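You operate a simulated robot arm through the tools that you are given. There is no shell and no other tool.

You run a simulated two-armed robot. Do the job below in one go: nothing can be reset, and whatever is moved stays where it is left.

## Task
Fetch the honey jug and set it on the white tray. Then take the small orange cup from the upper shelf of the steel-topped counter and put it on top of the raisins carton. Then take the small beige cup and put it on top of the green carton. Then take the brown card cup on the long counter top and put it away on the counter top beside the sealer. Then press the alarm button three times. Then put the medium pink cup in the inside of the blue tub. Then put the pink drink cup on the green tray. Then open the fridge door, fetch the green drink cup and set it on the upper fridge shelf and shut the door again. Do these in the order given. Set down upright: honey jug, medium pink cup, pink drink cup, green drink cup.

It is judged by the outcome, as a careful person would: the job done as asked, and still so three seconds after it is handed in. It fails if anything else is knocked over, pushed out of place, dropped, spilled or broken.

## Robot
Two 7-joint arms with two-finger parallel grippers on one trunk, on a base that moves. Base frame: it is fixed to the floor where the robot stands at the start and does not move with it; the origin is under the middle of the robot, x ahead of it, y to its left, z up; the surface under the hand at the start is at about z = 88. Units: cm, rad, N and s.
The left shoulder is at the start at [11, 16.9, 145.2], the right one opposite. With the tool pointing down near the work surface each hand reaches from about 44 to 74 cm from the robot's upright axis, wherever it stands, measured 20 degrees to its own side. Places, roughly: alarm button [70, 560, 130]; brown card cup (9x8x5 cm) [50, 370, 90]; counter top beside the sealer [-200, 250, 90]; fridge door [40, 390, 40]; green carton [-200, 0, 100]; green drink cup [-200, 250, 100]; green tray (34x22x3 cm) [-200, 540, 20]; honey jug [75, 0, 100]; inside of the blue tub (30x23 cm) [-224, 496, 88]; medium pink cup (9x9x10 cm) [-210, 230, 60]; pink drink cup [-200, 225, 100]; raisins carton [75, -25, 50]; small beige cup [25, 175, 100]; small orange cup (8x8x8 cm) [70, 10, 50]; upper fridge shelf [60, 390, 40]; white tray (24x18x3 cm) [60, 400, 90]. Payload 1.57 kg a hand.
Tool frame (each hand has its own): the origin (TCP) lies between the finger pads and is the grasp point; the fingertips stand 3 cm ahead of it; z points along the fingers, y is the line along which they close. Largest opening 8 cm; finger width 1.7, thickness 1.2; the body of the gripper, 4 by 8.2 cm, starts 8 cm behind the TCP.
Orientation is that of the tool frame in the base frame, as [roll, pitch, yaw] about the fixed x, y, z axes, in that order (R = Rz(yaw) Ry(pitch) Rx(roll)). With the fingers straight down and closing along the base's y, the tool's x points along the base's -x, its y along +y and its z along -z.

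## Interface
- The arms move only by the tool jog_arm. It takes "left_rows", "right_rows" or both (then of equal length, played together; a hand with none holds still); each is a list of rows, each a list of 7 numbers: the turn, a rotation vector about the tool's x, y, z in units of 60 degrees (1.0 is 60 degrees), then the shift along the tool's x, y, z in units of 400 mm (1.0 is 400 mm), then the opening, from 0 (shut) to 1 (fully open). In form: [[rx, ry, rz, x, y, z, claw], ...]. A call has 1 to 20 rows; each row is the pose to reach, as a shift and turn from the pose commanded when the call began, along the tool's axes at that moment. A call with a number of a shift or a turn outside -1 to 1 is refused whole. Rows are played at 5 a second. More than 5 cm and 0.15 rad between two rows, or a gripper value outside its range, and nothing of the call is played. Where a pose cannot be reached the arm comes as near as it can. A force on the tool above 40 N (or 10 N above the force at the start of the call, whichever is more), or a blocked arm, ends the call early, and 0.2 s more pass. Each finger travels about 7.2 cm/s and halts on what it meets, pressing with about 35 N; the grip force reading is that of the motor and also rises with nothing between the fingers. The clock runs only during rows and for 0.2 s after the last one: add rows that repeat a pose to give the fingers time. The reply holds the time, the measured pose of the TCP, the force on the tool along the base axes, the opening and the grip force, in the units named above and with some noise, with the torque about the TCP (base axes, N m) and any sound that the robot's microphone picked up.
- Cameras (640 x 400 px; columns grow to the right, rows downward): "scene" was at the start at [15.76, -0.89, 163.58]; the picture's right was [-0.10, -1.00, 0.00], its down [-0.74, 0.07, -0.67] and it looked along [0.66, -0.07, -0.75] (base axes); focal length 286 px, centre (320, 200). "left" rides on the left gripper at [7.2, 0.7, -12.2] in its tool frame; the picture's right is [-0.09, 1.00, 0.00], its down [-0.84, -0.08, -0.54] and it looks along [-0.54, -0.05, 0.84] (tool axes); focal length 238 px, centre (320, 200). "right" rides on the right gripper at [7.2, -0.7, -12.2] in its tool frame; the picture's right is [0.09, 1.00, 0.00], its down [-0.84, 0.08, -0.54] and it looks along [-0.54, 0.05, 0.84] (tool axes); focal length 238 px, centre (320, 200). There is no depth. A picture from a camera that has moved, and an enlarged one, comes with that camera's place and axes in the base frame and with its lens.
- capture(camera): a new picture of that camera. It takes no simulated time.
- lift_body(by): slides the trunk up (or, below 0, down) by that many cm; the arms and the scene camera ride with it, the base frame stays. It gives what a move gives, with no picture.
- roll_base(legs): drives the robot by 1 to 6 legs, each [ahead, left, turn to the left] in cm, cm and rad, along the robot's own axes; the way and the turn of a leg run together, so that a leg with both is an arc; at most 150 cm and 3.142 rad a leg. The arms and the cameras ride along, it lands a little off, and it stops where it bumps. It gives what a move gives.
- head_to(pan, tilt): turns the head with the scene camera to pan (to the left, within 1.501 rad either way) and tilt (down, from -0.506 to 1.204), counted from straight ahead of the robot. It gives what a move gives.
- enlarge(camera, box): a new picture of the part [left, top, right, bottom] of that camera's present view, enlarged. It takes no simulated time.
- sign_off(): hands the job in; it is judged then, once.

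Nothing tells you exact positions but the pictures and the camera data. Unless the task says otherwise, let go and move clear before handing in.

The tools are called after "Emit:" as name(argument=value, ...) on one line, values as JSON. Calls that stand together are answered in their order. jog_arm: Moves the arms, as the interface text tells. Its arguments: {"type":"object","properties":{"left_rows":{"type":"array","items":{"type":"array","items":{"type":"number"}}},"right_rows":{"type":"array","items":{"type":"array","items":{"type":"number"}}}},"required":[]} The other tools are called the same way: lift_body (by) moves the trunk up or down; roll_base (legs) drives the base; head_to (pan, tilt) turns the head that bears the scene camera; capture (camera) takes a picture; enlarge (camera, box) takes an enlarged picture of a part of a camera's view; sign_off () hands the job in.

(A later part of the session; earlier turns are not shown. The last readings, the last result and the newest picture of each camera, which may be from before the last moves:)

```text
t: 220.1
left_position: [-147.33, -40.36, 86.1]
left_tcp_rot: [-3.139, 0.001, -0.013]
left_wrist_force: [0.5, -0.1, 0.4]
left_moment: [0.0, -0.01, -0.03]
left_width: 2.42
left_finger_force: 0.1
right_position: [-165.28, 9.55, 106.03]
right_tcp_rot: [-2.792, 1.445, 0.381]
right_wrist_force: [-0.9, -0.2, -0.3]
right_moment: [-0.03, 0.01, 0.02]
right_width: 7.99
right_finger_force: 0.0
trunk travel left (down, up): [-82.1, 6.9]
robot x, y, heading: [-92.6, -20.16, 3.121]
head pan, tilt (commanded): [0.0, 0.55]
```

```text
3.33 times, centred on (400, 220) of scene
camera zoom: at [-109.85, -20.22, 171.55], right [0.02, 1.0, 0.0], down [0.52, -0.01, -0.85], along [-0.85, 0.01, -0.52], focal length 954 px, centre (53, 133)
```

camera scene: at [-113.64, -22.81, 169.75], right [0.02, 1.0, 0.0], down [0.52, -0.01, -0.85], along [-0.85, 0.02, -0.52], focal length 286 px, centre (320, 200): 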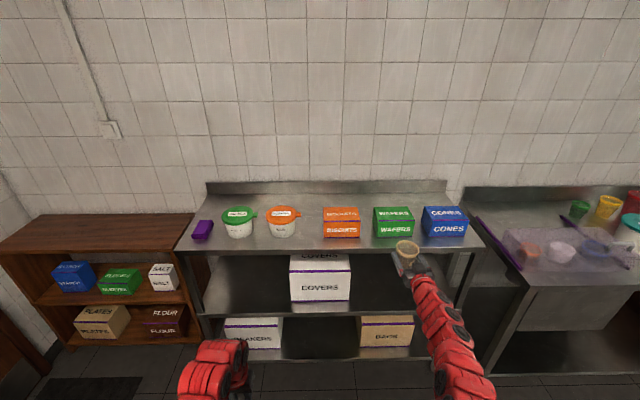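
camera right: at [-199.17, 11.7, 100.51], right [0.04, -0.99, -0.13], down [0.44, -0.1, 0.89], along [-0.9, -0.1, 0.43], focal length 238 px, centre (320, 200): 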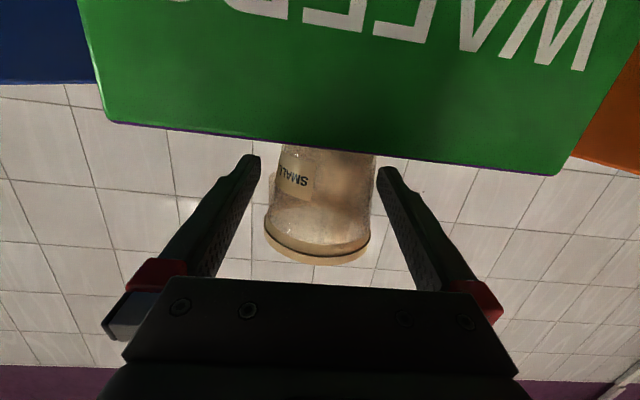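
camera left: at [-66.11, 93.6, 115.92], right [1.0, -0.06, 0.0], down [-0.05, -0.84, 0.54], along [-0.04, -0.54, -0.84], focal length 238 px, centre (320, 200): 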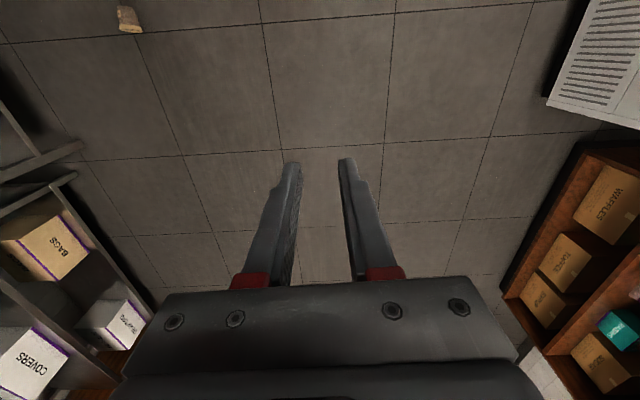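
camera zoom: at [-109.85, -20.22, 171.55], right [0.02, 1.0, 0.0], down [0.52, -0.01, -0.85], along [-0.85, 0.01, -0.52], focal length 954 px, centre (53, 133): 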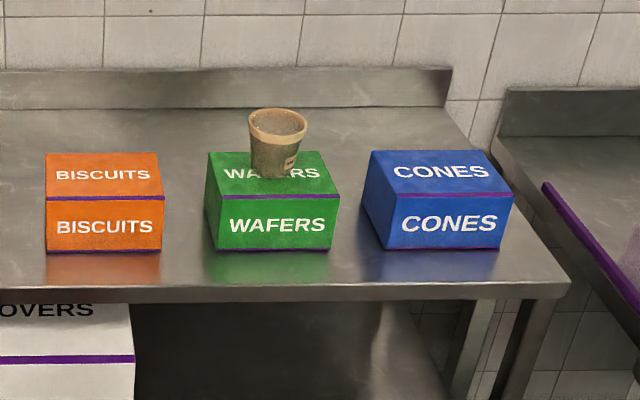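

The beige cup is upright on the green carton. Next is the brown card cup on the long counter. I'll return the right hand to pointing down, then turn around and travel back.

Emit:
jog_arm(right_rows=[[0, 0.14, -0.02, 0, 0, -0.06, 0.5], [0, 0.28, -0.04, 0, 0, -0.12, 0.5], [0, 0.42, -0.06, 0, 0, -0.18, 0.5], [0, 0.56, -0.08, 0, 0, -0.24, 0.5], [0, 0.7, -0.08, 0, 0, -0.3, 0.5]])

Emit:
jog_arm(right_rows=[[0, 0.14, 0, 0, 0, 0, 0.5], [0, 0.28, 0, 0, 0, 0, 0.5], [0, 0.42, 0, 0, 0, 0, 0.5], [0, 0.56, 0, 0, 0, 0, 0.5], [0, 0.673, 0, 0, 0, 0, 0.5]])

Emit:
roll_base(legs=[[0, 0, -1.56], [0, 0, -1.56]])

```text
t: 221.3
left_position: [-147.36, -40.29, 85.98]
left_tcp_rot: [-3.14, 0.001, -0.012]
left_wrist_force: [-0.4, -0.2, 0.9]
left_moment: [0.0, 0.0, -0.02]
left_width: 2.44
left_finger_force: 0.0
right_position: [-153.5, 9.81, 107.42]
right_tcp_rot: [-2.988, 0.709, 0.174]
right_wrist_force: [0.7, 0.8, -0.6]
right_moment: [0.01, 0.0, 0.0]
right_width: 3.99
right_finger_force: 0.1
trunk travel left (down, up): [-82.1, 6.9]
robot x, y, heading: [-92.85, -20.25, 3.123]
head pan, tilt (commanded): [0.0, 0.55]
```

```text
t: 222.5
left_position: [-147.5, -40.31, 85.98]
left_tcp_rot: [-3.138, 0.002, -0.012]
left_wrist_force: [0.4, -0.5, 0.3]
left_moment: [0.02, -0.01, 0.01]
left_width: 2.4
left_finger_force: 0.0
right_position: [-154.92, 9.91, 107.16]
right_tcp_rot: [-3.026, 0.01, 0.074]
right_wrist_force: [-0.4, 0.1, -0.4]
right_moment: [0.01, 0.0, 0.0]
right_width: 4.0
right_finger_force: 0.0
right hand out of reach, approached as far as the arm can: row 4, 5
trunk travel left (down, up): [-82.1, 6.9]
robot x, y, heading: [-92.75, -20.36, 3.126]
head pan, tilt (commanded): [0.0, 0.55]
```

```text
t: 230.5
left_position: [-39.18, 1.98, 85.99]
left_tcp_rot: [-3.14, 0.001, -3.107]
left_wrist_force: [0.2, 0.3, -0.5]
left_moment: [-0.03, 0.0, 0.0]
left_width: 2.4
left_finger_force: 0.0
right_position: [-29.22, -48.03, 107.21]
right_tcp_rot: [-3.026, 0.014, -3.018]
right_wrist_force: [-0.3, -0.4, 0.4]
right_moment: [0.03, 0.02, -0.01]
right_width: 3.98
right_finger_force: 0.0
trunk travel left (down, up): [-82.1, 6.9]
robot x, y, heading: [-92.26, -20.5, 0.03]
head pan, tilt (commanded): [0.0, 0.55]
```

Emit:
roll_base(legs=[[0, 125, -0.03], [0, 125, 0], [0, 120, 0]])

Emit:
head_to(pan=0.1, tilt=0.55)

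Emit:
capture(camera="scene")

```text
t: 248.5
left_position: [-41.96, 372.82, 86.04]
left_tcp_rot: [-3.139, 0.001, -3.136]
left_wrist_force: [0.6, 0.3, -1.3]
left_moment: [0.02, -0.01, -0.01]
left_width: 2.4
left_finger_force: 0.0
right_position: [-33.72, 322.45, 107.13]
right_tcp_rot: [-3.027, 0.014, -3.051]
right_wrist_force: [0.4, -0.4, -0.7]
right_moment: [-0.01, 0.0, 0.02]
right_width: 4.01
right_finger_force: 0.1
trunk travel left (down, up): [-82.1, 6.9]
robot x, y, heading: [-96.73, 352.34, 0.001]
head pan, tilt (commanded): [0.0, 0.55]
```

```text
t: 249.2
left_position: [-42.08, 372.83, 85.87]
left_tcp_rot: [-3.14, 0.003, -3.136]
left_wrist_force: [0.4, -0.5, 1.2]
left_moment: [-0.03, 0.0, 0.02]
left_width: 2.38
left_finger_force: 0.0
right_position: [-33.7, 322.65, 107.17]
right_tcp_rot: [-3.027, 0.015, -3.051]
right_wrist_force: [0.1, 0.0, -0.1]
right_moment: [0.02, -0.02, 0.01]
right_width: 4.01
right_finger_force: 0.0
trunk travel left (down, up): [-82.1, 6.9]
robot x, y, heading: [-96.46, 351.86, -0.001]
head pan, tilt (commanded): [0.099, 0.55]
```

```text
taken
camera scene: at [-79.48, 352.83, 171.55], right [0.1, -1.0, 0.0], down [-0.52, -0.05, -0.85], along [0.85, 0.08, -0.52], focal length 286 px, centre (320, 200)
```

scene: 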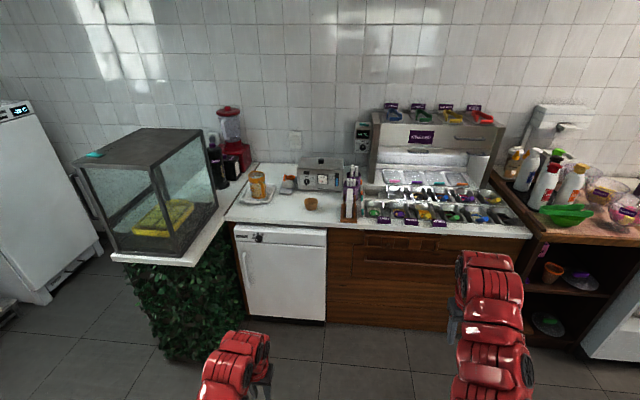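

The honey jug still stands on its tray, and the brown cup is at about (52, 370.6). I'll raise and extend the left hand, then drive in.

Emit:
jog_arm(left_rows=[[0, 0, 0, -0.06, 0, -0.08, 0.5], [0, 0, 0, -0.12, 0, -0.16, 0.5], [0, 0, 0, -0.18, 0, -0.24, 0.5], [0, 0, 0, -0.24, 0, -0.32, 0.5], [0, 0, 0, -0.29, 0, -0.38, 0.5]])

Emit:
roll_base(legs=[[66, 1, 0]])

Emit:
capture(camera="left")

Emit:
capture(camera="scene")

```text
t: 250.3
left_position: [-30.49, 372.78, 101.27]
left_tcp_rot: [-3.141, 0.0, -3.139]
left_wrist_force: [-0.5, -0.4, -0.2]
left_moment: [0.02, -0.01, -0.03]
left_width: 4.0
left_finger_force: 0.1
right_position: [-33.71, 322.58, 107.18]
right_tcp_rot: [-3.026, 0.013, -3.051]
right_wrist_force: [0.3, 0.4, 0.1]
right_moment: [0.0, 0.0, 0.02]
right_width: 3.99
right_finger_force: 0.0
trunk travel left (down, up): [-82.1, 6.9]
robot x, y, heading: [-96.68, 352.2, -0.001]
head pan, tilt (commanded): [0.099, 0.55]
```

```text
t: 254.1
left_position: [36.93, 373.76, 101.26]
left_tcp_rot: [-3.14, 0.002, -3.137]
left_wrist_force: [0.2, 0.2, 0.2]
left_moment: [0.03, 0.02, -0.01]
left_width: 4.0
left_finger_force: 0.0
right_position: [33.72, 323.4, 107.21]
right_tcp_rot: [-3.027, 0.014, -3.052]
right_wrist_force: [1.1, -0.4, -0.5]
right_moment: [-0.02, 0.0, -0.01]
right_width: 4.0
right_finger_force: 0.1
trunk travel left (down, up): [-82.1, 6.9]
robot x, y, heading: [-29.36, 353.2, 0.0]
head pan, tilt (commanded): [0.099, 0.55]
```

```text
taken
camera left: at [29.72, 374.48, 113.41], right [0.09, 1.0, 0.0], down [0.84, -0.07, 0.54], along [0.54, -0.05, -0.84], focal length 238 px, centre (320, 200)
```

left: 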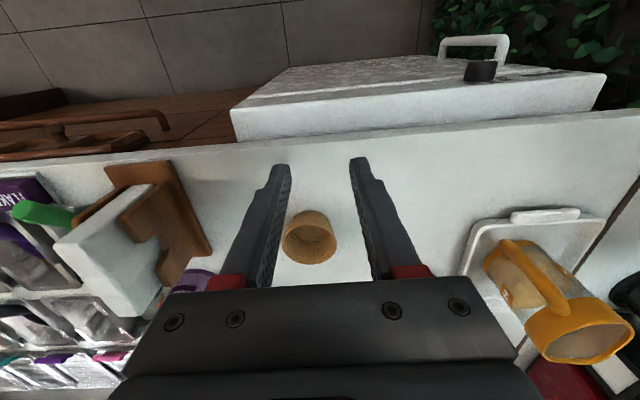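

```text
taken
camera scene: at [-12.15, 353.7, 171.56], right [0.1, -1.0, 0.0], down [-0.52, -0.05, -0.85], along [0.85, 0.08, -0.52], focal length 286 px, centre (320, 200)
```

scene: 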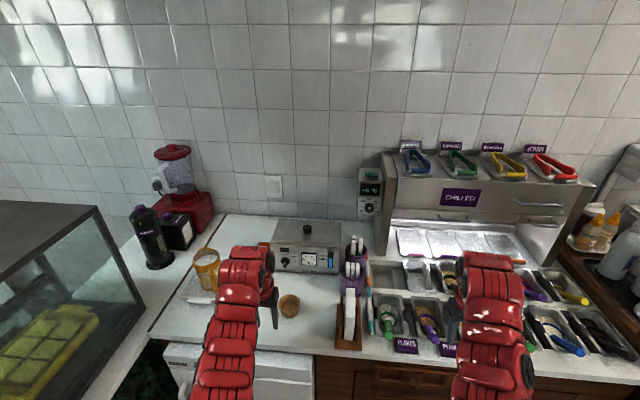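

Emit:
enlarge(camera="left", box=[240, 180, 380, 290])

Emit:
enlarge(camera="scene", box=[240, 230, 380, 360])

```text
3.64 times, centred on (310, 235) of left
camera zoom: at [29.72, 374.48, 113.41], right [0.09, 1.0, 0.0], down [0.84, -0.07, 0.54], along [0.54, -0.05, -0.84], focal length 867 px, centre (356, 73)
```

zoom: 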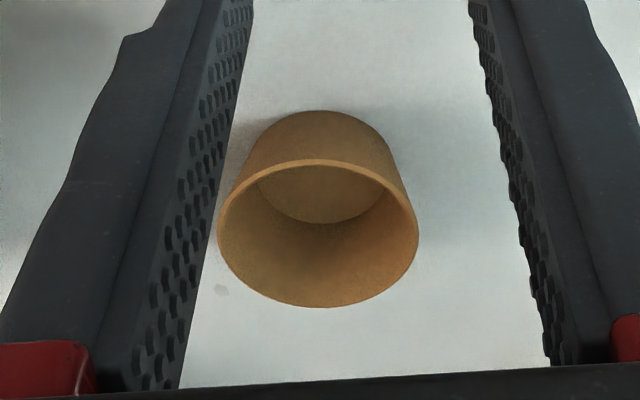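

```text
3.08 times, centred on (310, 295) of scene
camera zoom: at [-12.15, 353.7, 171.56], right [0.1, -1.0, 0.0], down [-0.52, -0.05, -0.85], along [0.85, 0.08, -0.52], focal length 881 px, centre (351, -92)
```

zoom: 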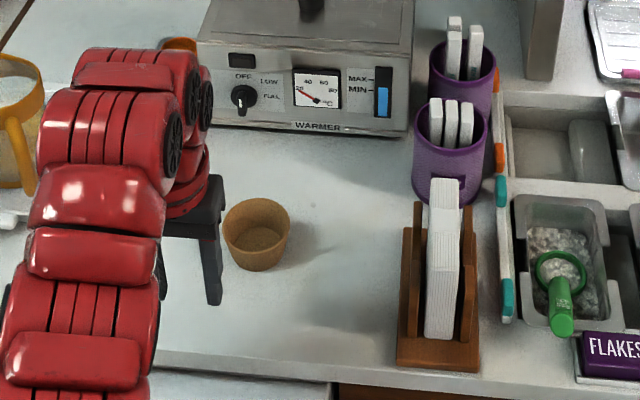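

The cup's rim is about 7.5 cm wide, which is too close to the full opening, and its wall slopes. I'll pinch the left wall with the hand tilted about 13° to match the slope. First I'll drive 14.7 cm forward.

Emit:
roll_base(legs=[[14.7, 0.8, 0]])

Emit:
jog_arm(left_rows=[[0.12, 0, 0, 0, 0, 0.03, 0.45], [0.225, 0, 0, 0, 0, 0.06, 0.45], [0.225, 0, 0, 0, 0, 0.1, 0.45]])

Emit:
capture(camera="left")

Emit:
capture(camera="scene")

```text
t: 255.4
left_position: [51.34, 374.62, 101.34]
left_tcp_rot: [-3.141, 0.004, -3.138]
left_wrist_force: [-0.3, 0.1, 0.5]
left_moment: [0.0, -0.02, 0.0]
left_width: 3.99
left_finger_force: 0.0
right_position: [48.2, 324.15, 107.16]
right_tcp_rot: [-3.025, 0.016, -3.051]
right_wrist_force: [0.0, 0.1, -0.4]
right_moment: [0.01, -0.03, 0.01]
right_width: 4.01
right_finger_force: 0.0
trunk travel left (down, up): [-82.1, 6.9]
robot x, y, heading: [-14.56, 353.92, 0.001]
head pan, tilt (commanded): [0.099, 0.55]
```

```text
t: 256.2
left_position: [51.63, 374.51, 97.21]
left_tcp_rot: [-2.905, 0.0, -3.139]
left_wrist_force: [-0.2, 0.4, 0.3]
left_moment: [0.03, 0.01, 0.02]
left_width: 3.6
left_finger_force: 0.1
right_position: [48.3, 324.09, 107.04]
right_tcp_rot: [-3.026, 0.013, -3.051]
right_wrist_force: [-0.2, 1.0, -0.3]
right_moment: [0.0, -0.01, 0.0]
right_width: 3.99
right_finger_force: 0.1
trunk travel left (down, up): [-82.1, 6.9]
robot x, y, heading: [-14.05, 353.88, 0.003]
head pan, tilt (commanded): [0.099, 0.55]
```

```text
taken
camera left: at [44.44, 378.04, 108.9], right [0.09, 0.97, -0.23], down [0.84, 0.06, 0.55], along [0.54, -0.24, -0.8], focal length 238 px, centre (320, 200)
```

left: 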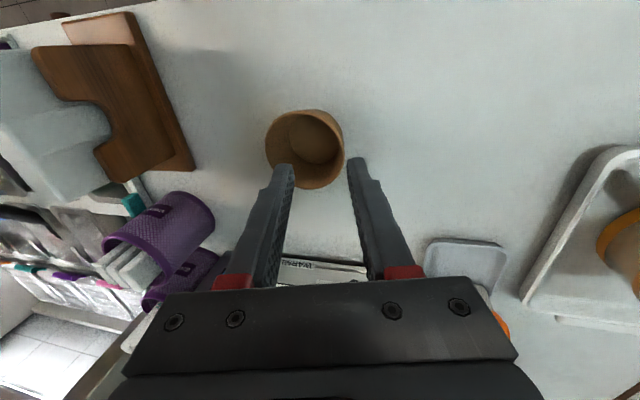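

```text
taken
camera scene: at [2.57, 354.43, 171.54], right [0.1, -1.0, 0.0], down [-0.52, -0.05, -0.85], along [0.85, 0.08, -0.52], focal length 286 px, centre (320, 200)
```

scene: 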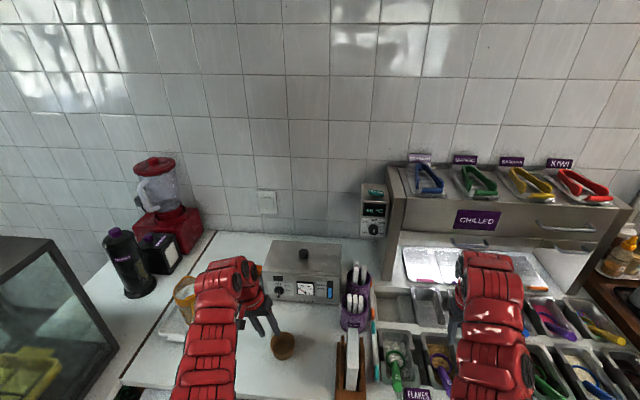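

Emit:
jog_arm(left_rows=[[0, 0, 0, 0, 0.015, 0.0616, 0.45], [0, 0, 0, 0, 0.03, 0.123, 0.45], [0, 0, 0, 0, 0.0425, 0.177, 0.45]])

Emit:
capture(camera="left")

```text
t: 257.0
left_position: [51.37, 374.61, 89.94]
left_tcp_rot: [-2.905, 0.002, -3.139]
left_wrist_force: [0.1, -0.3, -0.7]
left_moment: [0.0, 0.03, 0.0]
left_width: 3.56
left_finger_force: 0.0
right_position: [48.05, 324.21, 106.99]
right_tcp_rot: [-3.026, 0.014, -3.051]
right_wrist_force: [1.0, -0.2, 0.1]
right_moment: [0.02, -0.04, 0.01]
right_width: 4.01
right_finger_force: 0.0
trunk travel left (down, up): [-82.1, 6.9]
robot x, y, heading: [-14.7, 353.97, 0.001]
head pan, tilt (commanded): [0.099, 0.55]
```

```text
taken
camera left: at [44.35, 378.09, 101.64], right [0.09, 0.97, -0.23], down [0.84, 0.05, 0.55], along [0.54, -0.24, -0.8], focal length 238 px, centre (320, 200)
```

left: 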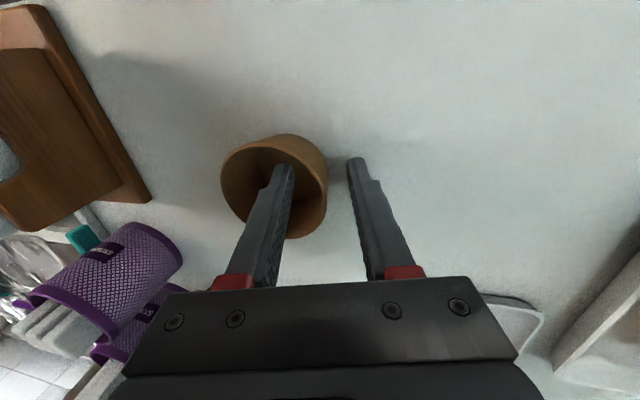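

One finger is inside and one outside. I'll go slightly deeper, then close.

Emit:
jog_arm(left_rows=[[0, 0, 0, 0, 0.009, 0.015, 0.45], [0, 0, 0, 0, 0.009, 0.015, 0.2], [0, 0, 0, 0, 0.009, 0.015, 0], [0, 0, 0, 0, 0.009, 0.015, 0], [0, 0, 0, 0, 0.009, 0.015, 0]])

Emit:
capture(camera="left")

Emit:
enlarge(camera="scene", box=[220, 260, 340, 390])

```text
t: 258.2
left_position: [51.5, 374.65, 89.4]
left_tcp_rot: [-2.904, 0.002, -3.138]
left_wrist_force: [1.2, -1.1, 4.0]
left_moment: [-0.13, 0.06, 0.02]
left_width: 0.13
left_finger_force: 22.8
right_position: [48.19, 324.12, 107.09]
right_tcp_rot: [-3.027, 0.013, -3.051]
right_wrist_force: [-0.2, 0.2, -0.7]
right_moment: [-0.02, -0.03, -0.02]
right_width: 3.98
right_finger_force: 0.0
trunk travel left (down, up): [-82.1, 6.9]
robot x, y, heading: [-14.52, 354.15, 0.004]
head pan, tilt (commanded): [0.099, 0.55]
```

```text
taken
camera left: at [44.32, 378.16, 101.0], right [0.09, 0.97, -0.23], down [0.83, 0.06, 0.55], along [0.54, -0.24, -0.8], focal length 238 px, centre (320, 200)
```

left: 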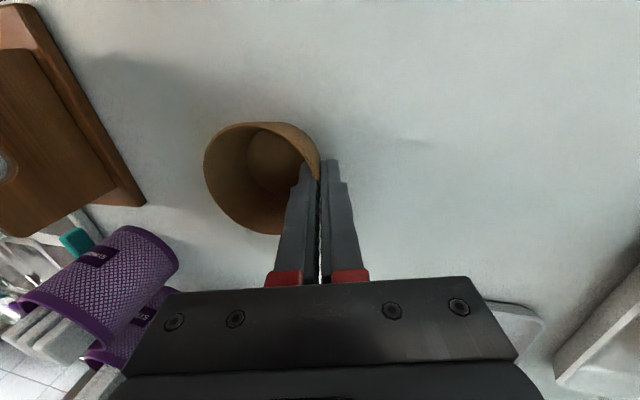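

```text
3.08 times, centred on (280, 325) of scene
camera zoom: at [2.43, 354.46, 171.56], right [0.1, -1.0, 0.0], down [-0.52, -0.05, -0.85], along [0.85, 0.08, -0.52], focal length 881 px, centre (443, -185)
```

zoom: 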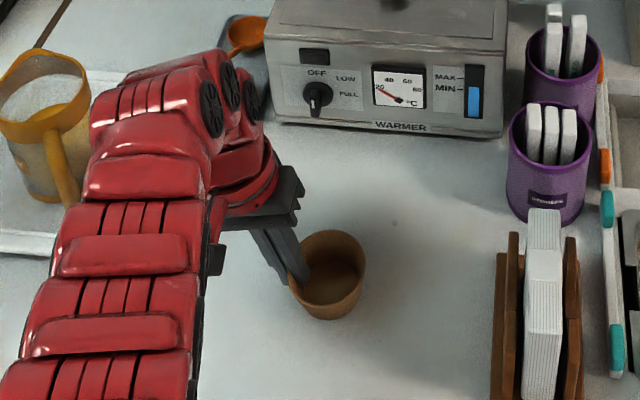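

Pinched on the thin card wall. Lifting.

Emit:
lift_body(by=6)

Emit:
capture(camera="left")

Emit:
enlarge(camera="scene", box=[220, 260, 340, 390])

```text
t: 259.2
left_position: [51.59, 374.57, 95.21]
left_tcp_rot: [-2.905, 0.002, -3.136]
left_wrist_force: [0.5, 0.2, 0.9]
left_moment: [0.0, -0.01, -0.01]
left_width: 0.11
left_finger_force: 23.4
right_position: [48.11, 324.22, 113.13]
right_tcp_rot: [-3.026, 0.015, -3.051]
right_wrist_force: [0.6, 0.1, -0.1]
right_moment: [0.01, -0.02, 0.01]
right_width: 4.01
right_finger_force: 0.0
trunk travel left (down, up): [-88.1, 0.9]
robot x, y, heading: [-14.46, 353.76, -0.003]
head pan, tilt (commanded): [0.099, 0.55]
```

```text
taken
camera left: at [44.34, 378.2, 106.93], right [0.09, 0.97, -0.23], down [0.84, 0.06, 0.55], along [0.54, -0.24, -0.8], focal length 238 px, centre (320, 200)
```

left: 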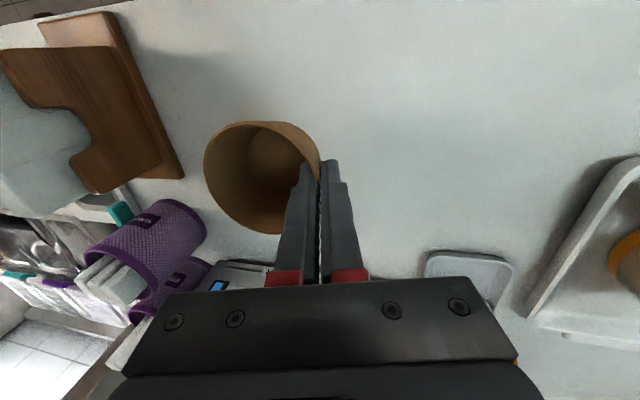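

```text
3.08 times, centred on (280, 325) of scene
camera zoom: at [2.51, 354.51, 177.55], right [0.1, -1.0, 0.0], down [-0.52, -0.05, -0.85], along [0.85, 0.08, -0.52], focal length 881 px, centre (443, -185)
```

zoom: 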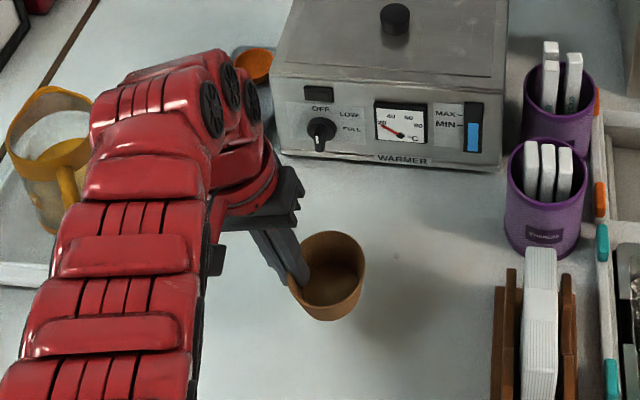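

The card cup is held. Backing out and turning toward the sealer counter.

Emit:
roll_base(legs=[[-76, 0, 0], [0, -80, 0], [0, 0, 1.57], [0, 0, 1.57]])

Emit:
head_to(pan=0.0, tilt=0.6)

Emit:
capture(camera="scene")

Emit:
capture(camera="left")

```text
t: 274.8
left_position: [-156.84, 254.95, 95.21]
left_tcp_rot: [-2.905, 0.002, -0.022]
left_wrist_force: [-0.2, -0.1, -1.0]
left_moment: [-0.01, -0.02, 0.03]
left_width: 0.02
left_finger_force: 22.3
right_position: [-151.98, 305.1, 113.03]
right_tcp_rot: [-3.026, 0.014, 0.062]
right_wrist_force: [-0.5, -0.5, -0.2]
right_moment: [0.0, 0.01, -0.01]
right_width: 4.03
right_finger_force: 0.0
trunk travel left (down, up): [-88.1, 0.9]
robot x, y, heading: [-90.29, 274.06, 3.114]
head pan, tilt (commanded): [0.099, 0.55]
```

```text
t: 275.5
left_position: [-156.73, 254.84, 95.34]
left_tcp_rot: [-2.903, 0.001, -0.025]
left_wrist_force: [0.9, 0.8, -0.7]
left_moment: [0.0, 0.02, -0.03]
left_width: 0.01
left_finger_force: 22.5
right_position: [-151.98, 305.06, 113.1]
right_tcp_rot: [-3.028, 0.013, 0.062]
right_wrist_force: [-1.0, 0.1, 0.2]
right_moment: [-0.02, 0.02, 0.01]
right_width: 4.03
right_finger_force: 0.0
trunk travel left (down, up): [-88.1, 0.9]
robot x, y, heading: [-90.1, 274.01, 3.11]
head pan, tilt (commanded): [0.0, 0.6]
```

```text
taken
camera scene: at [-107.27, 274.25, 177.1], right [0.03, 1.0, 0.0], down [0.56, -0.02, -0.83], along [-0.82, 0.02, -0.56], focal length 286 px, centre (320, 200)
```

scene: 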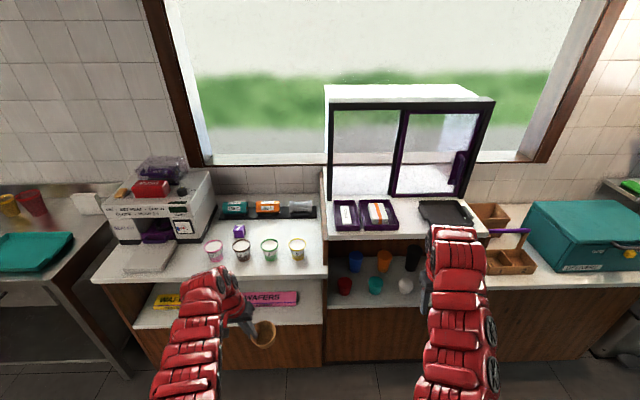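

```text
taken
camera left: at [-149.59, 251.22, 106.96], right [-0.12, -0.97, -0.23], down [-0.84, -0.03, 0.55], along [-0.54, 0.26, -0.8], focal length 238 px, centre (320, 200)
```

left: 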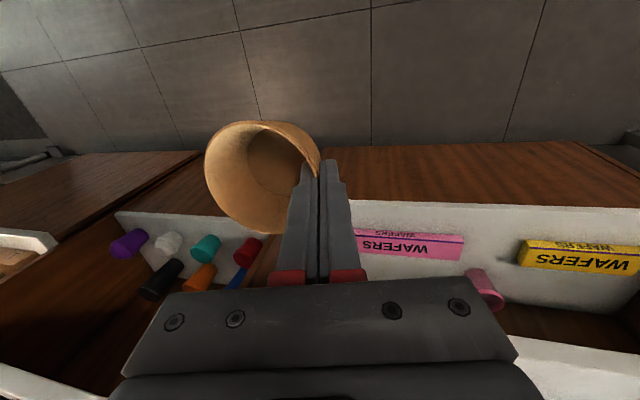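

Emit:
enlarge(camera="scene", box=[80, 140, 340, 310])

```text
2.35 times, centred on (210, 225) of scene
camera zoom: at [-107.27, 274.25, 177.1], right [0.03, 1.0, 0.0], down [0.56, -0.02, -0.83], along [-0.82, 0.02, -0.56], focal length 674 px, centre (579, 141)
```

zoom: 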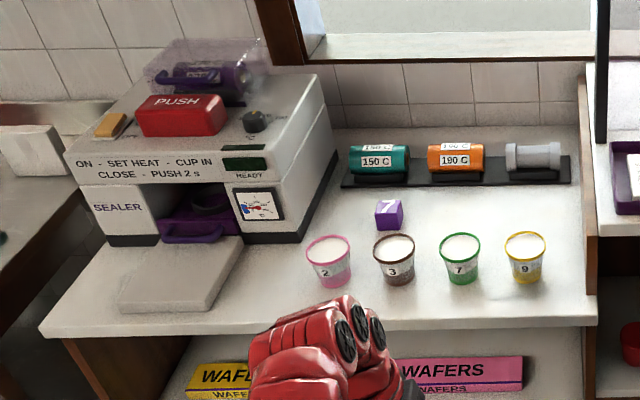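

The cup is still pinched, though the width reading is near zero, so I'll place it soon. Open counter space lies behind the row of drink cups, near (-208, 256). I'll raise the left hand and swing the right hand out of the way first.

Emit:
jog_arm(left_rows=[[0, 0, 0, 0, -0.006, -0.0255, 0], [0, 0, 0, 0, -0.012, -0.051, 0], [0, 0, 0, 0, -0.018, -0.0765, 0], [0, 0, 0, 0, -0.0246, -0.102, 0], [0, 0, 0, 0, -0.0307, -0.1275, 0], [0, 0, 0, 0, -0.0368, -0.153, 0], [0, 0, 0, 0, -0.043, -0.1785, 0], [0, 0, 0, 0, -0.0491, -0.204, 0], [0, 0, 0, 0, -0.055, -0.2295, 0], [0, 0, 0, 0, -0.0614, -0.255, 0]], right_rows=[[0, 0, 0, 0.09, -0.075, 0, 0.5], [0, 0, 0, 0.18, -0.15, 0, 0.5], [0, 0, 0, 0.27, -0.225, 0, 0.5], [0, 0, 0, 0.36, -0.3, 0, 0.5], [0, 0, 0, 0.45, -0.375, 0, 0.5], [0, 0, 0, 0.54, -0.45, 0, 0.5], [0, 0, 0, 0.63, -0.525, 0, 0.5], [0, 0, 0, 0.72, -0.6, 0, 0.5], [0, 0, 0, 0.81, -0.675, 0, 0.5], [0, 0, 0, 0.9, -0.75, 0, 0.5]])

Emit:
capture(camera="left")

```text
t: 277.7
left_position: [-156.44, 254.93, 105.95]
left_tcp_rot: [-2.903, 0.002, -0.026]
left_wrist_force: [0.0, 0.2, 0.0]
left_moment: [-0.03, -0.01, -0.03]
left_width: 0.0
left_finger_force: 22.7
right_position: [-133.18, 323.06, 108.72]
right_tcp_rot: [-3.025, 0.019, 0.062]
right_wrist_force: [0.1, 0.5, 0.2]
right_moment: [-0.02, 0.01, 0.03]
right_width: 3.99
right_finger_force: 0.0
right hand out of reach, approached as far as the arm can: row 1, 2, 3, 4, 5, 6, 7, 8, 9, 10
trunk travel left (down, up): [-88.1, 0.9]
robot x, y, heading: [-90.56, 273.66, 3.11]
head pan, tilt (commanded): [0.0, 0.6]
```

```text
taken
camera left: at [-149.27, 251.16, 117.63], right [-0.12, -0.97, -0.23], down [-0.84, -0.03, 0.55], along [-0.53, 0.26, -0.8], focal length 238 px, centre (320, 200)
```

left: 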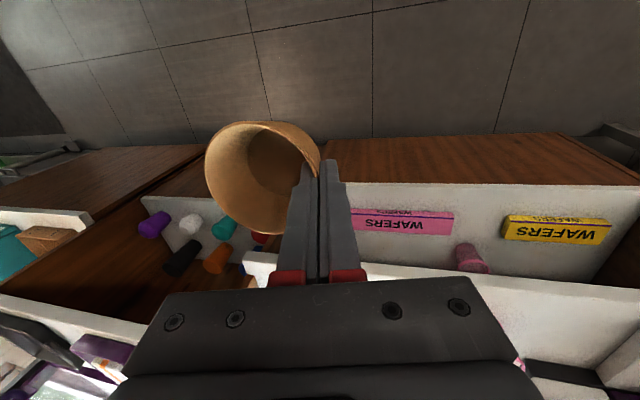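

Emit:
jog_arm(right_rows=[[0, 0, 0, 0.05, -0.1, 0, 0.5], [0, 0, 0, 0.12, -0.18, 0, 0.5], [0, 0, 0, 0.2, -0.25, 0, 0.5], [0, 0, 0, 0.3, -0.32, 0, 0.5], [0, 0, 0, 0.4, -0.37, 0, 0.5]])

Emit:
roll_base(legs=[[30, 0, 0.02]])

Emit:
capture(camera="scene")

Emit:
capture(camera="left")

```text
t: 278.9
left_position: [-156.53, 254.84, 105.93]
left_tcp_rot: [-2.904, 0.004, -0.024]
left_wrist_force: [0.8, 0.0, -0.8]
left_moment: [-0.01, 0.01, 0.01]
left_width: 0.0
left_finger_force: 22.5
right_position: [-117.12, 339.16, 110.21]
right_tcp_rot: [-3.026, 0.016, 0.064]
right_wrist_force: [-0.1, -0.9, -0.4]
right_moment: [0.02, -0.01, 0.02]
right_width: 3.97
right_finger_force: 0.0
trunk travel left (down, up): [-88.1, 0.9]
robot x, y, heading: [-89.75, 273.78, 3.115]
head pan, tilt (commanded): [0.0, 0.6]
```

```text
t: 280.9
left_position: [-185.31, 253.63, 105.98]
left_tcp_rot: [-2.904, 0.001, 0.0]
left_wrist_force: [0.2, -0.4, 0.5]
left_moment: [0.03, -0.01, 0.01]
left_width: 0.0
left_finger_force: 22.2
right_position: [-148.24, 338.89, 110.33]
right_tcp_rot: [-3.027, 0.014, 0.09]
right_wrist_force: [0.5, -0.6, 0.3]
right_moment: [-0.02, 0.01, 0.01]
right_width: 4.0
right_finger_force: 0.0
trunk travel left (down, up): [-88.1, 0.9]
robot x, y, heading: [-119.68, 274.66, 3.141]
head pan, tilt (commanded): [0.0, 0.6]
```

```text
taken
camera scene: at [-136.5, 274.37, 177.12], right [0.0, 1.0, 0.0], down [0.56, 0.0, -0.83], along [-0.83, 0.0, -0.56], focal length 286 px, centre (320, 200)
```

scene: 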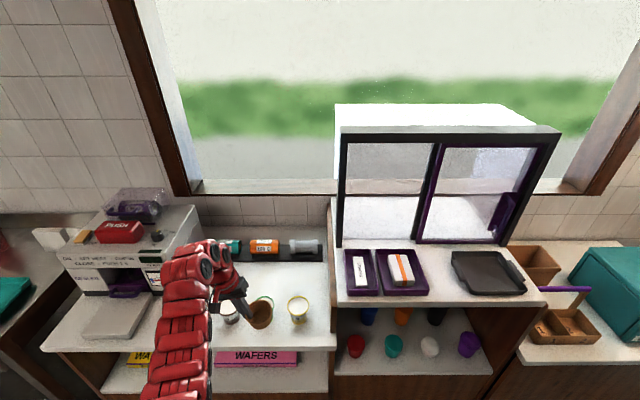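

```text
taken
camera left: at [-178.07, 250.21, 117.65], right [-0.09, -0.97, -0.23], down [-0.84, -0.05, 0.55], along [-0.54, 0.25, -0.8], focal length 238 px, centre (320, 200)
```

left: 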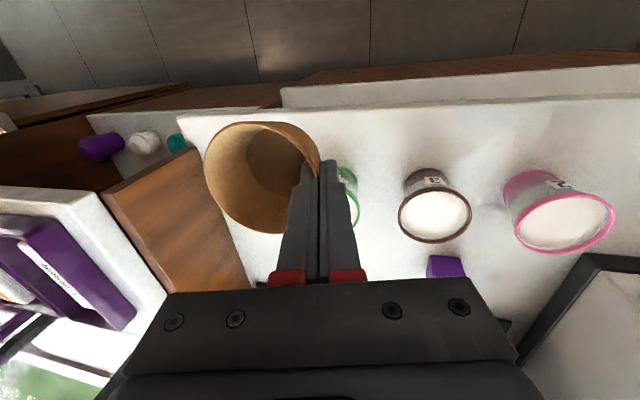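

The drink cups are full and their rims may reach z≈100, so I'll raise the card cup a bit more before passing over them.

Emit:
lift_body(by=0.8)

Emit:
jog_arm(left_rows=[[0, 0, 0, 0, -0.0117, -0.0486, 0], [0, 0, 0, 0, -0.0234, -0.0972, 0]])

Emit:
enlarge(camera="scene", box=[150, 210, 340, 340])

```text
t: 281.4
left_position: [-185.39, 253.55, 106.77]
left_tcp_rot: [-2.904, 0.002, 0.0]
left_wrist_force: [0.3, 0.3, -0.6]
left_moment: [0.03, -0.04, 0.02]
left_width: 0.0
left_finger_force: 22.2
right_position: [-148.18, 338.95, 111.11]
right_tcp_rot: [-3.026, 0.013, 0.086]
right_wrist_force: [-0.9, 0.0, 0.2]
right_moment: [0.02, 0.01, -0.03]
right_width: 4.02
right_finger_force: 0.0
trunk travel left (down, up): [-88.9, 0.1]
robot x, y, heading: [-119.54, 274.41, 3.136]
head pan, tilt (commanded): [0.0, 0.6]
```

```text
t: 282.1
left_position: [-185.49, 253.64, 110.84]
left_tcp_rot: [-2.904, 0.003, 0.002]
left_wrist_force: [0.1, 0.3, 0.4]
left_moment: [0.0, -0.01, -0.01]
left_width: 0.0
left_finger_force: 22.3
right_position: [-148.28, 338.88, 111.05]
right_tcp_rot: [-3.026, 0.012, 0.088]
right_wrist_force: [0.6, -0.2, -1.2]
right_moment: [0.01, -0.04, 0.02]
right_width: 4.0
right_finger_force: 0.1
trunk travel left (down, up): [-88.9, 0.1]
robot x, y, heading: [-119.76, 274.36, 3.139]
head pan, tilt (commanded): [0.0, 0.6]
```

```text
3.08 times, centred on (245, 275) of scene
camera zoom: at [-136.61, 274.38, 177.91], right [0.0, 1.0, 0.0], down [0.56, 0.0, -0.83], along [-0.83, 0.0, -0.56], focal length 881 px, centre (551, -31)
```

zoom: 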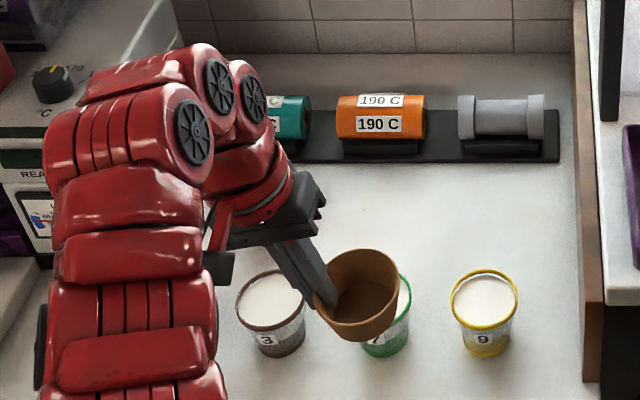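

Emit:
roll_base(legs=[[22.5, 1, 0]])

Emit:
capture(camera="left")

Emit:
enlarge(camera="scene", box=[140, 220, 330, 380])

```text
t: 283.8
left_position: [-207.94, 252.68, 110.67]
left_tcp_rot: [-2.905, 0.004, 0.001]
left_wrist_force: [0.1, 0.4, 0.0]
left_moment: [-0.01, 0.01, -0.01]
left_width: 0.02
left_finger_force: 22.4
right_position: [-170.77, 338.0, 110.95]
right_tcp_rot: [-3.029, 0.014, 0.088]
right_wrist_force: [0.1, -0.7, 0.3]
right_moment: [-0.02, -0.01, 0.02]
right_width: 3.97
right_finger_force: 0.0
trunk travel left (down, up): [-88.9, 0.1]
robot x, y, heading: [-142.32, 273.24, 3.136]
head pan, tilt (commanded): [0.0, 0.6]
```

```text
taken
camera left: at [-200.62, 249.19, 122.47], right [-0.09, -0.97, -0.23], down [-0.83, -0.05, 0.55], along [-0.54, 0.24, -0.8], focal length 238 px, centre (320, 200)
```

left: 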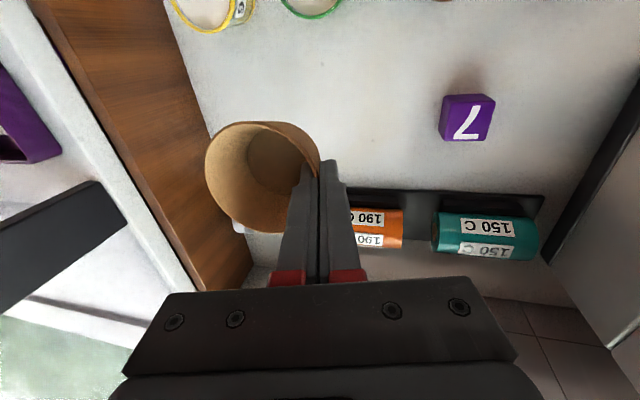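

```text
2.50 times, centred on (235, 300) of scene
camera zoom: at [-159.12, 273.44, 177.92], right [0.0, 1.0, 0.0], down [0.56, 0.0, -0.83], along [-0.83, 0.0, -0.56], focal length 716 px, centre (532, -50)
```

zoom: 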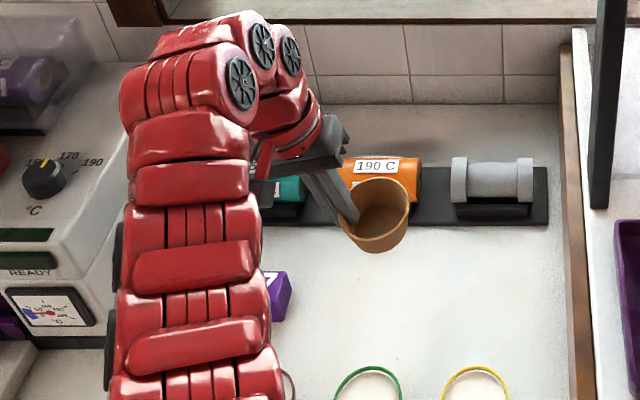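

Over the free spot between the rack and the cups. Lowering.

Emit:
jog_arm(left_rows=[[0, 0, 0, 0, 0.0234, 0.0972, 0], [0, 0, 0, 0, 0.0468, 0.1944, 0], [0, 0, 0, 0, 0.0702, 0.2916, 0], [0, 0, 0, 0, 0.0819, 0.3402, 0]])

Emit:
capture(camera="left")

```text
t: 284.8
left_position: [-208.4, 252.77, 96.7]
left_tcp_rot: [-2.906, 0.003, 0.003]
left_wrist_force: [-0.5, 0.6, -0.3]
left_moment: [-0.02, 0.01, 0.02]
left_width: 0.01
left_finger_force: 22.9
right_position: [-170.78, 337.88, 111.14]
right_tcp_rot: [-3.024, 0.014, 0.087]
right_wrist_force: [1.4, -0.9, -0.7]
right_moment: [-0.01, -0.03, -0.02]
right_width: 4.01
right_finger_force: 0.1
trunk travel left (down, up): [-88.9, 0.1]
robot x, y, heading: [-141.84, 273.42, 3.134]
head pan, tilt (commanded): [0.0, 0.6]
```

```text
taken
camera left: at [-201.02, 249.38, 108.41], right [-0.09, -0.97, -0.23], down [-0.83, -0.05, 0.55], along [-0.54, 0.24, -0.8], focal length 238 px, centre (320, 200)
```

left: 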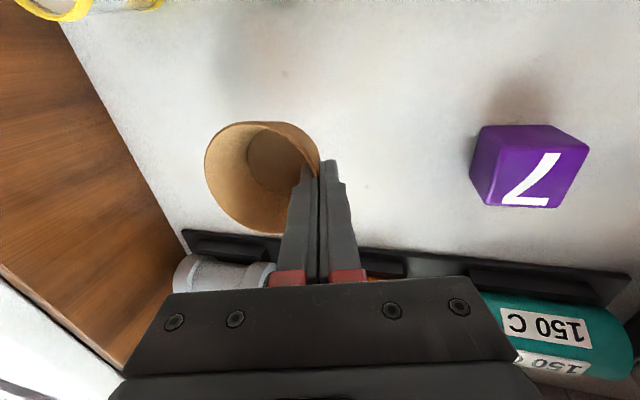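

Emit:
jog_arm(left_rows=[[0, 0, 0, 0, 0.0041, 0.017, 0], [0, 0, 0, 0, 0.0082, 0.034, 0], [0, 0, 0, 0, 0.0117, 0.0486, 0]])

```text
t: 285.6
left_position: [-208.2, 252.72, 94.67]
left_tcp_rot: [-2.904, 0.001, 0.002]
left_wrist_force: [0.0, -0.2, 0.0]
left_moment: [0.02, -0.03, -0.02]
left_width: 0.0
left_finger_force: 22.0
right_position: [-170.91, 337.93, 111.03]
right_tcp_rot: [-3.026, 0.015, 0.086]
right_wrist_force: [0.6, -0.4, 0.5]
right_moment: [0.02, 0.0, -0.03]
right_width: 4.03
right_finger_force: 0.1
trunk travel left (down, up): [-88.9, 0.1]
robot x, y, heading: [-142.3, 273.42, 3.134]
head pan, tilt (commanded): [0.0, 0.6]
```

Emit:
jog_arm(left_rows=[[0, 0, 0, 0, 0.0035, 0.0146, 0], [0, 0, 0, 0, 0.007, 0.0292, 0]])

Emit:
capture(camera="left")

```text
t: 286.2
left_position: [-208.06, 252.74, 93.5]
left_tcp_rot: [-2.904, 0.001, 0.002]
left_wrist_force: [0.6, -0.7, -0.2]
left_moment: [0.0, -0.03, -0.01]
left_width: 0.0
left_finger_force: 22.7
right_position: [-171.01, 337.98, 111.09]
right_tcp_rot: [-3.025, 0.014, 0.088]
right_wrist_force: [-0.5, -0.1, 0.2]
right_moment: [-0.01, -0.01, -0.03]
right_width: 3.99
right_finger_force: 0.1
trunk travel left (down, up): [-88.9, 0.1]
robot x, y, heading: [-142.35, 273.18, 3.139]
head pan, tilt (commanded): [0.0, 0.6]
```

```text
taken
camera left: at [-200.83, 249.32, 105.09], right [-0.09, -0.97, -0.23], down [-0.84, -0.05, 0.55], along [-0.54, 0.25, -0.8], focal length 238 px, centre (320, 200)
```

left: 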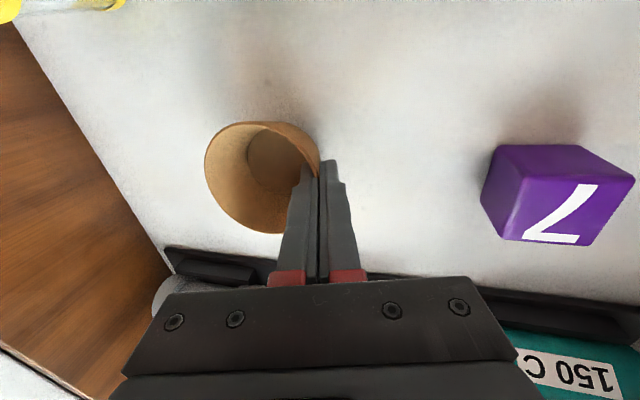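

Emit:
jog_arm(left_rows=[[0, 0, 0, 0, 0.003, 0.0122, 0], [0, 0, 0, 0, 0.006, 0.0243, 0], [0, 0, 0, 0, 0.006, 0.0243, 0]])

```text
t: 287.0
left_position: [-207.74, 252.69, 92.69]
left_tcp_rot: [-2.905, 0.005, 0.002]
left_wrist_force: [-0.3, -0.2, 1.1]
left_moment: [-0.05, 0.0, -0.02]
left_width: 0.02
left_finger_force: 22.3
left hand out of reach, approached as far as the arm can: row 1, 2, 3
right_position: [-170.96, 337.99, 110.98]
right_tcp_rot: [-3.027, 0.014, 0.088]
right_wrist_force: [-0.5, 0.0, -0.3]
right_moment: [0.02, -0.01, 0.01]
right_width: 4.01
right_finger_force: 0.2
trunk travel left (down, up): [-88.9, 0.1]
robot x, y, heading: [-142.58, 273.4, 3.139]
head pan, tilt (commanded): [0.0, 0.6]
```

The arm is at its reach limit, so I'll use the trunk for the last bit.

Emit:
lift_body(by=-1)

Emit:
lift_body(by=-0.6)

Emit:
capture(camera="left")

```text
t: 287.6
left_position: [-207.8, 252.71, 92.06]
left_tcp_rot: [-2.904, 0.007, 0.001]
left_wrist_force: [-3.9, 0.0, 23.4]
left_moment: [0.35, -0.25, 0.04]
left_width: 0.05
left_finger_force: 22.3
right_position: [-170.86, 338.1, 109.99]
right_tcp_rot: [-3.026, 0.014, 0.087]
right_wrist_force: [-0.2, 0.5, 0.5]
right_moment: [0.01, -0.02, 0.03]
right_width: 4.0
right_finger_force: 0.0
trunk travel left (down, up): [-87.9, 1.1]
robot x, y, heading: [-142.28, 273.61, 3.14]
head pan, tilt (commanded): [0.0, 0.6]
```

```text
t: 288.1
left_position: [-207.71, 252.82, 91.19]
left_tcp_rot: [-2.904, 0.004, 0.002]
left_wrist_force: [-4.1, 2.9, 22.5]
left_moment: [0.32, 0.04, 0.05]
left_width: 0.0
left_finger_force: 22.6
right_position: [-170.83, 338.12, 109.32]
right_tcp_rot: [-3.028, 0.016, 0.088]
right_wrist_force: [0.1, 1.1, -0.1]
right_moment: [-0.06, 0.0, -0.05]
right_width: 3.97
right_finger_force: 0.1
trunk travel left (down, up): [-87.3, 1.7]
robot x, y, heading: [-142.28, 273.45, 3.138]
head pan, tilt (commanded): [0.0, 0.6]
```

```text
taken
camera left: at [-200.35, 249.36, 102.91], right [-0.09, -0.97, -0.23], down [-0.83, -0.05, 0.55], along [-0.54, 0.25, -0.8], focal length 238 px, centre (320, 200)
```

left: 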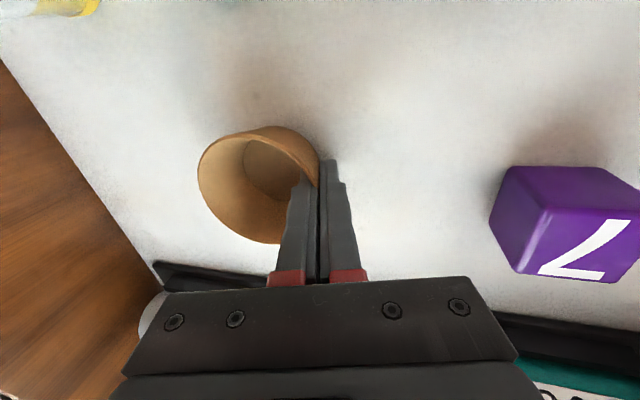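

It's on the counter. I'll ease off and open.

Emit:
lift_body(by=0.6)

Emit:
jog_arm(left_rows=[[0, 0, 0, 0, 0, 0, 0.15], [0, 0, 0, 0, 0, 0, 0.3], [0, 0, 0, 0, 0, 0, 0.4], [0, 0, 0, 0, 0, 0, 0.4]])

Emit:
capture(camera="left")

```text
t: 288.6
left_position: [-207.53, 252.55, 91.51]
left_tcp_rot: [-2.903, 0.001, 0.003]
left_wrist_force: [0.4, 0.6, 0.6]
left_moment: [0.03, 0.01, -0.03]
left_width: 0.0
left_finger_force: 22.7
right_position: [-170.93, 338.0, 110.15]
right_tcp_rot: [-3.024, 0.014, 0.087]
right_wrist_force: [0.0, -0.6, -0.9]
right_moment: [-0.02, 0.02, 0.01]
right_width: 4.03
right_finger_force: 0.1
trunk travel left (down, up): [-87.9, 1.1]
robot x, y, heading: [-142.41, 273.68, 3.139]
head pan, tilt (commanded): [0.0, 0.6]
```

```text
t: 289.6
left_position: [-207.91, 252.6, 91.72]
left_tcp_rot: [-2.905, 0.002, 0.004]
left_wrist_force: [0.7, -0.9, 0.3]
left_moment: [0.0, 0.0, -0.01]
left_width: 3.19
left_finger_force: 0.1
right_position: [-170.95, 337.92, 110.13]
right_tcp_rot: [-3.023, 0.014, 0.088]
right_wrist_force: [0.0, 1.1, 0.9]
right_moment: [-0.01, 0.0, 0.01]
right_width: 4.0
right_finger_force: 0.1
trunk travel left (down, up): [-87.9, 1.1]
robot x, y, heading: [-142.38, 273.49, 3.135]
head pan, tilt (commanded): [0.0, 0.6]
```

```text
taken
camera left: at [-200.47, 249.2, 103.38], right [-0.09, -0.97, -0.23], down [-0.84, -0.05, 0.55], along [-0.54, 0.24, -0.8], focal length 238 px, centre (320, 200)
```

left: 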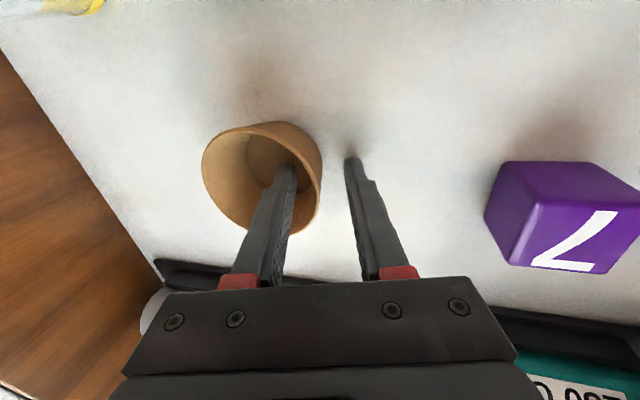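

Emit:
jog_arm(left_rows=[[0, 0, 0, 0, -0.0234, -0.0972, 0.4], [0, 0, 0, 0, -0.0468, -0.1944, 0.4], [0, 0, 0, 0, -0.0702, -0.2916, 0.4], [0, 0, 0, 0, -0.0936, -0.3888, 0.4], [0, 0, 0, 0, -0.105, -0.437, 0.4]])

Emit:
capture(camera="left")

Emit:
roll_base(legs=[[-50, 0, 0]])

Emit:
capture(camera="scene")

```text
t: 290.9
left_position: [-207.88, 252.63, 109.72]
left_tcp_rot: [-2.904, 0.002, 0.002]
left_wrist_force: [-0.8, -0.4, 0.0]
left_moment: [0.02, -0.01, 0.02]
left_width: 3.2
left_finger_force: 0.0
right_position: [-170.92, 338.0, 110.02]
right_tcp_rot: [-3.026, 0.014, 0.089]
right_wrist_force: [-0.4, 0.4, 0.4]
right_moment: [0.02, -0.01, 0.04]
right_width: 4.01
right_finger_force: 0.0
trunk travel left (down, up): [-87.9, 1.1]
robot x, y, heading: [-142.21, 273.32, 3.141]
head pan, tilt (commanded): [0.0, 0.6]
```

```text
taken
camera left: at [-200.67, 249.19, 121.33], right [-0.09, -0.97, -0.23], down [-0.84, -0.05, 0.55], along [-0.54, 0.25, -0.8], focal length 238 px, centre (320, 200)
```

left: 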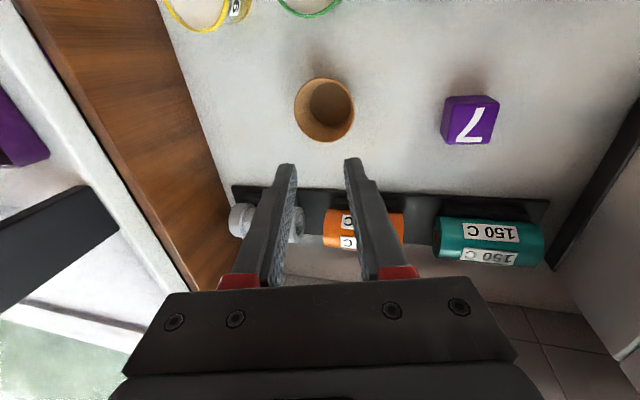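

```text
t: 293.8
left_position: [-157.89, 252.12, 109.57]
left_tcp_rot: [-2.904, 0.002, 0.011]
left_wrist_force: [-0.3, 0.4, -0.1]
left_moment: [0.01, -0.01, 0.0]
left_width: 3.19
left_finger_force: 0.0
right_position: [-121.56, 337.81, 109.96]
right_tcp_rot: [-3.025, 0.012, 0.097]
right_wrist_force: [0.1, 1.4, 0.6]
right_moment: [0.01, 0.0, 0.0]
right_width: 4.0
right_finger_force: 0.0
trunk travel left (down, up): [-87.9, 1.1]
robot x, y, heading: [-92.92, 273.44, -3.135]
head pan, tilt (commanded): [0.0, 0.6]
```

```text
taken
camera scene: at [-109.41, 273.33, 176.89], right [-0.01, 1.0, 0.0], down [0.57, 0.0, -0.82], along [-0.82, 0.0, -0.57], focal length 286 px, centre (320, 200)
```

scene: 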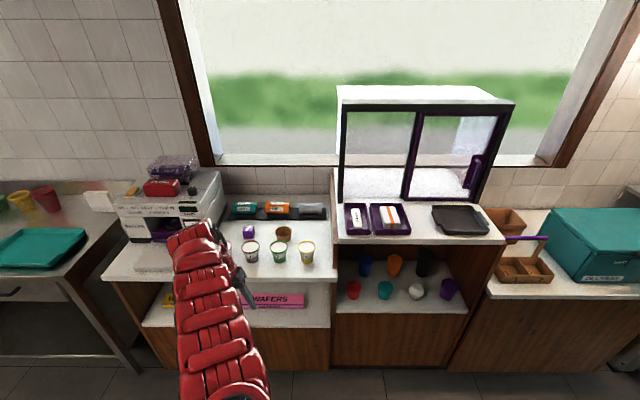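

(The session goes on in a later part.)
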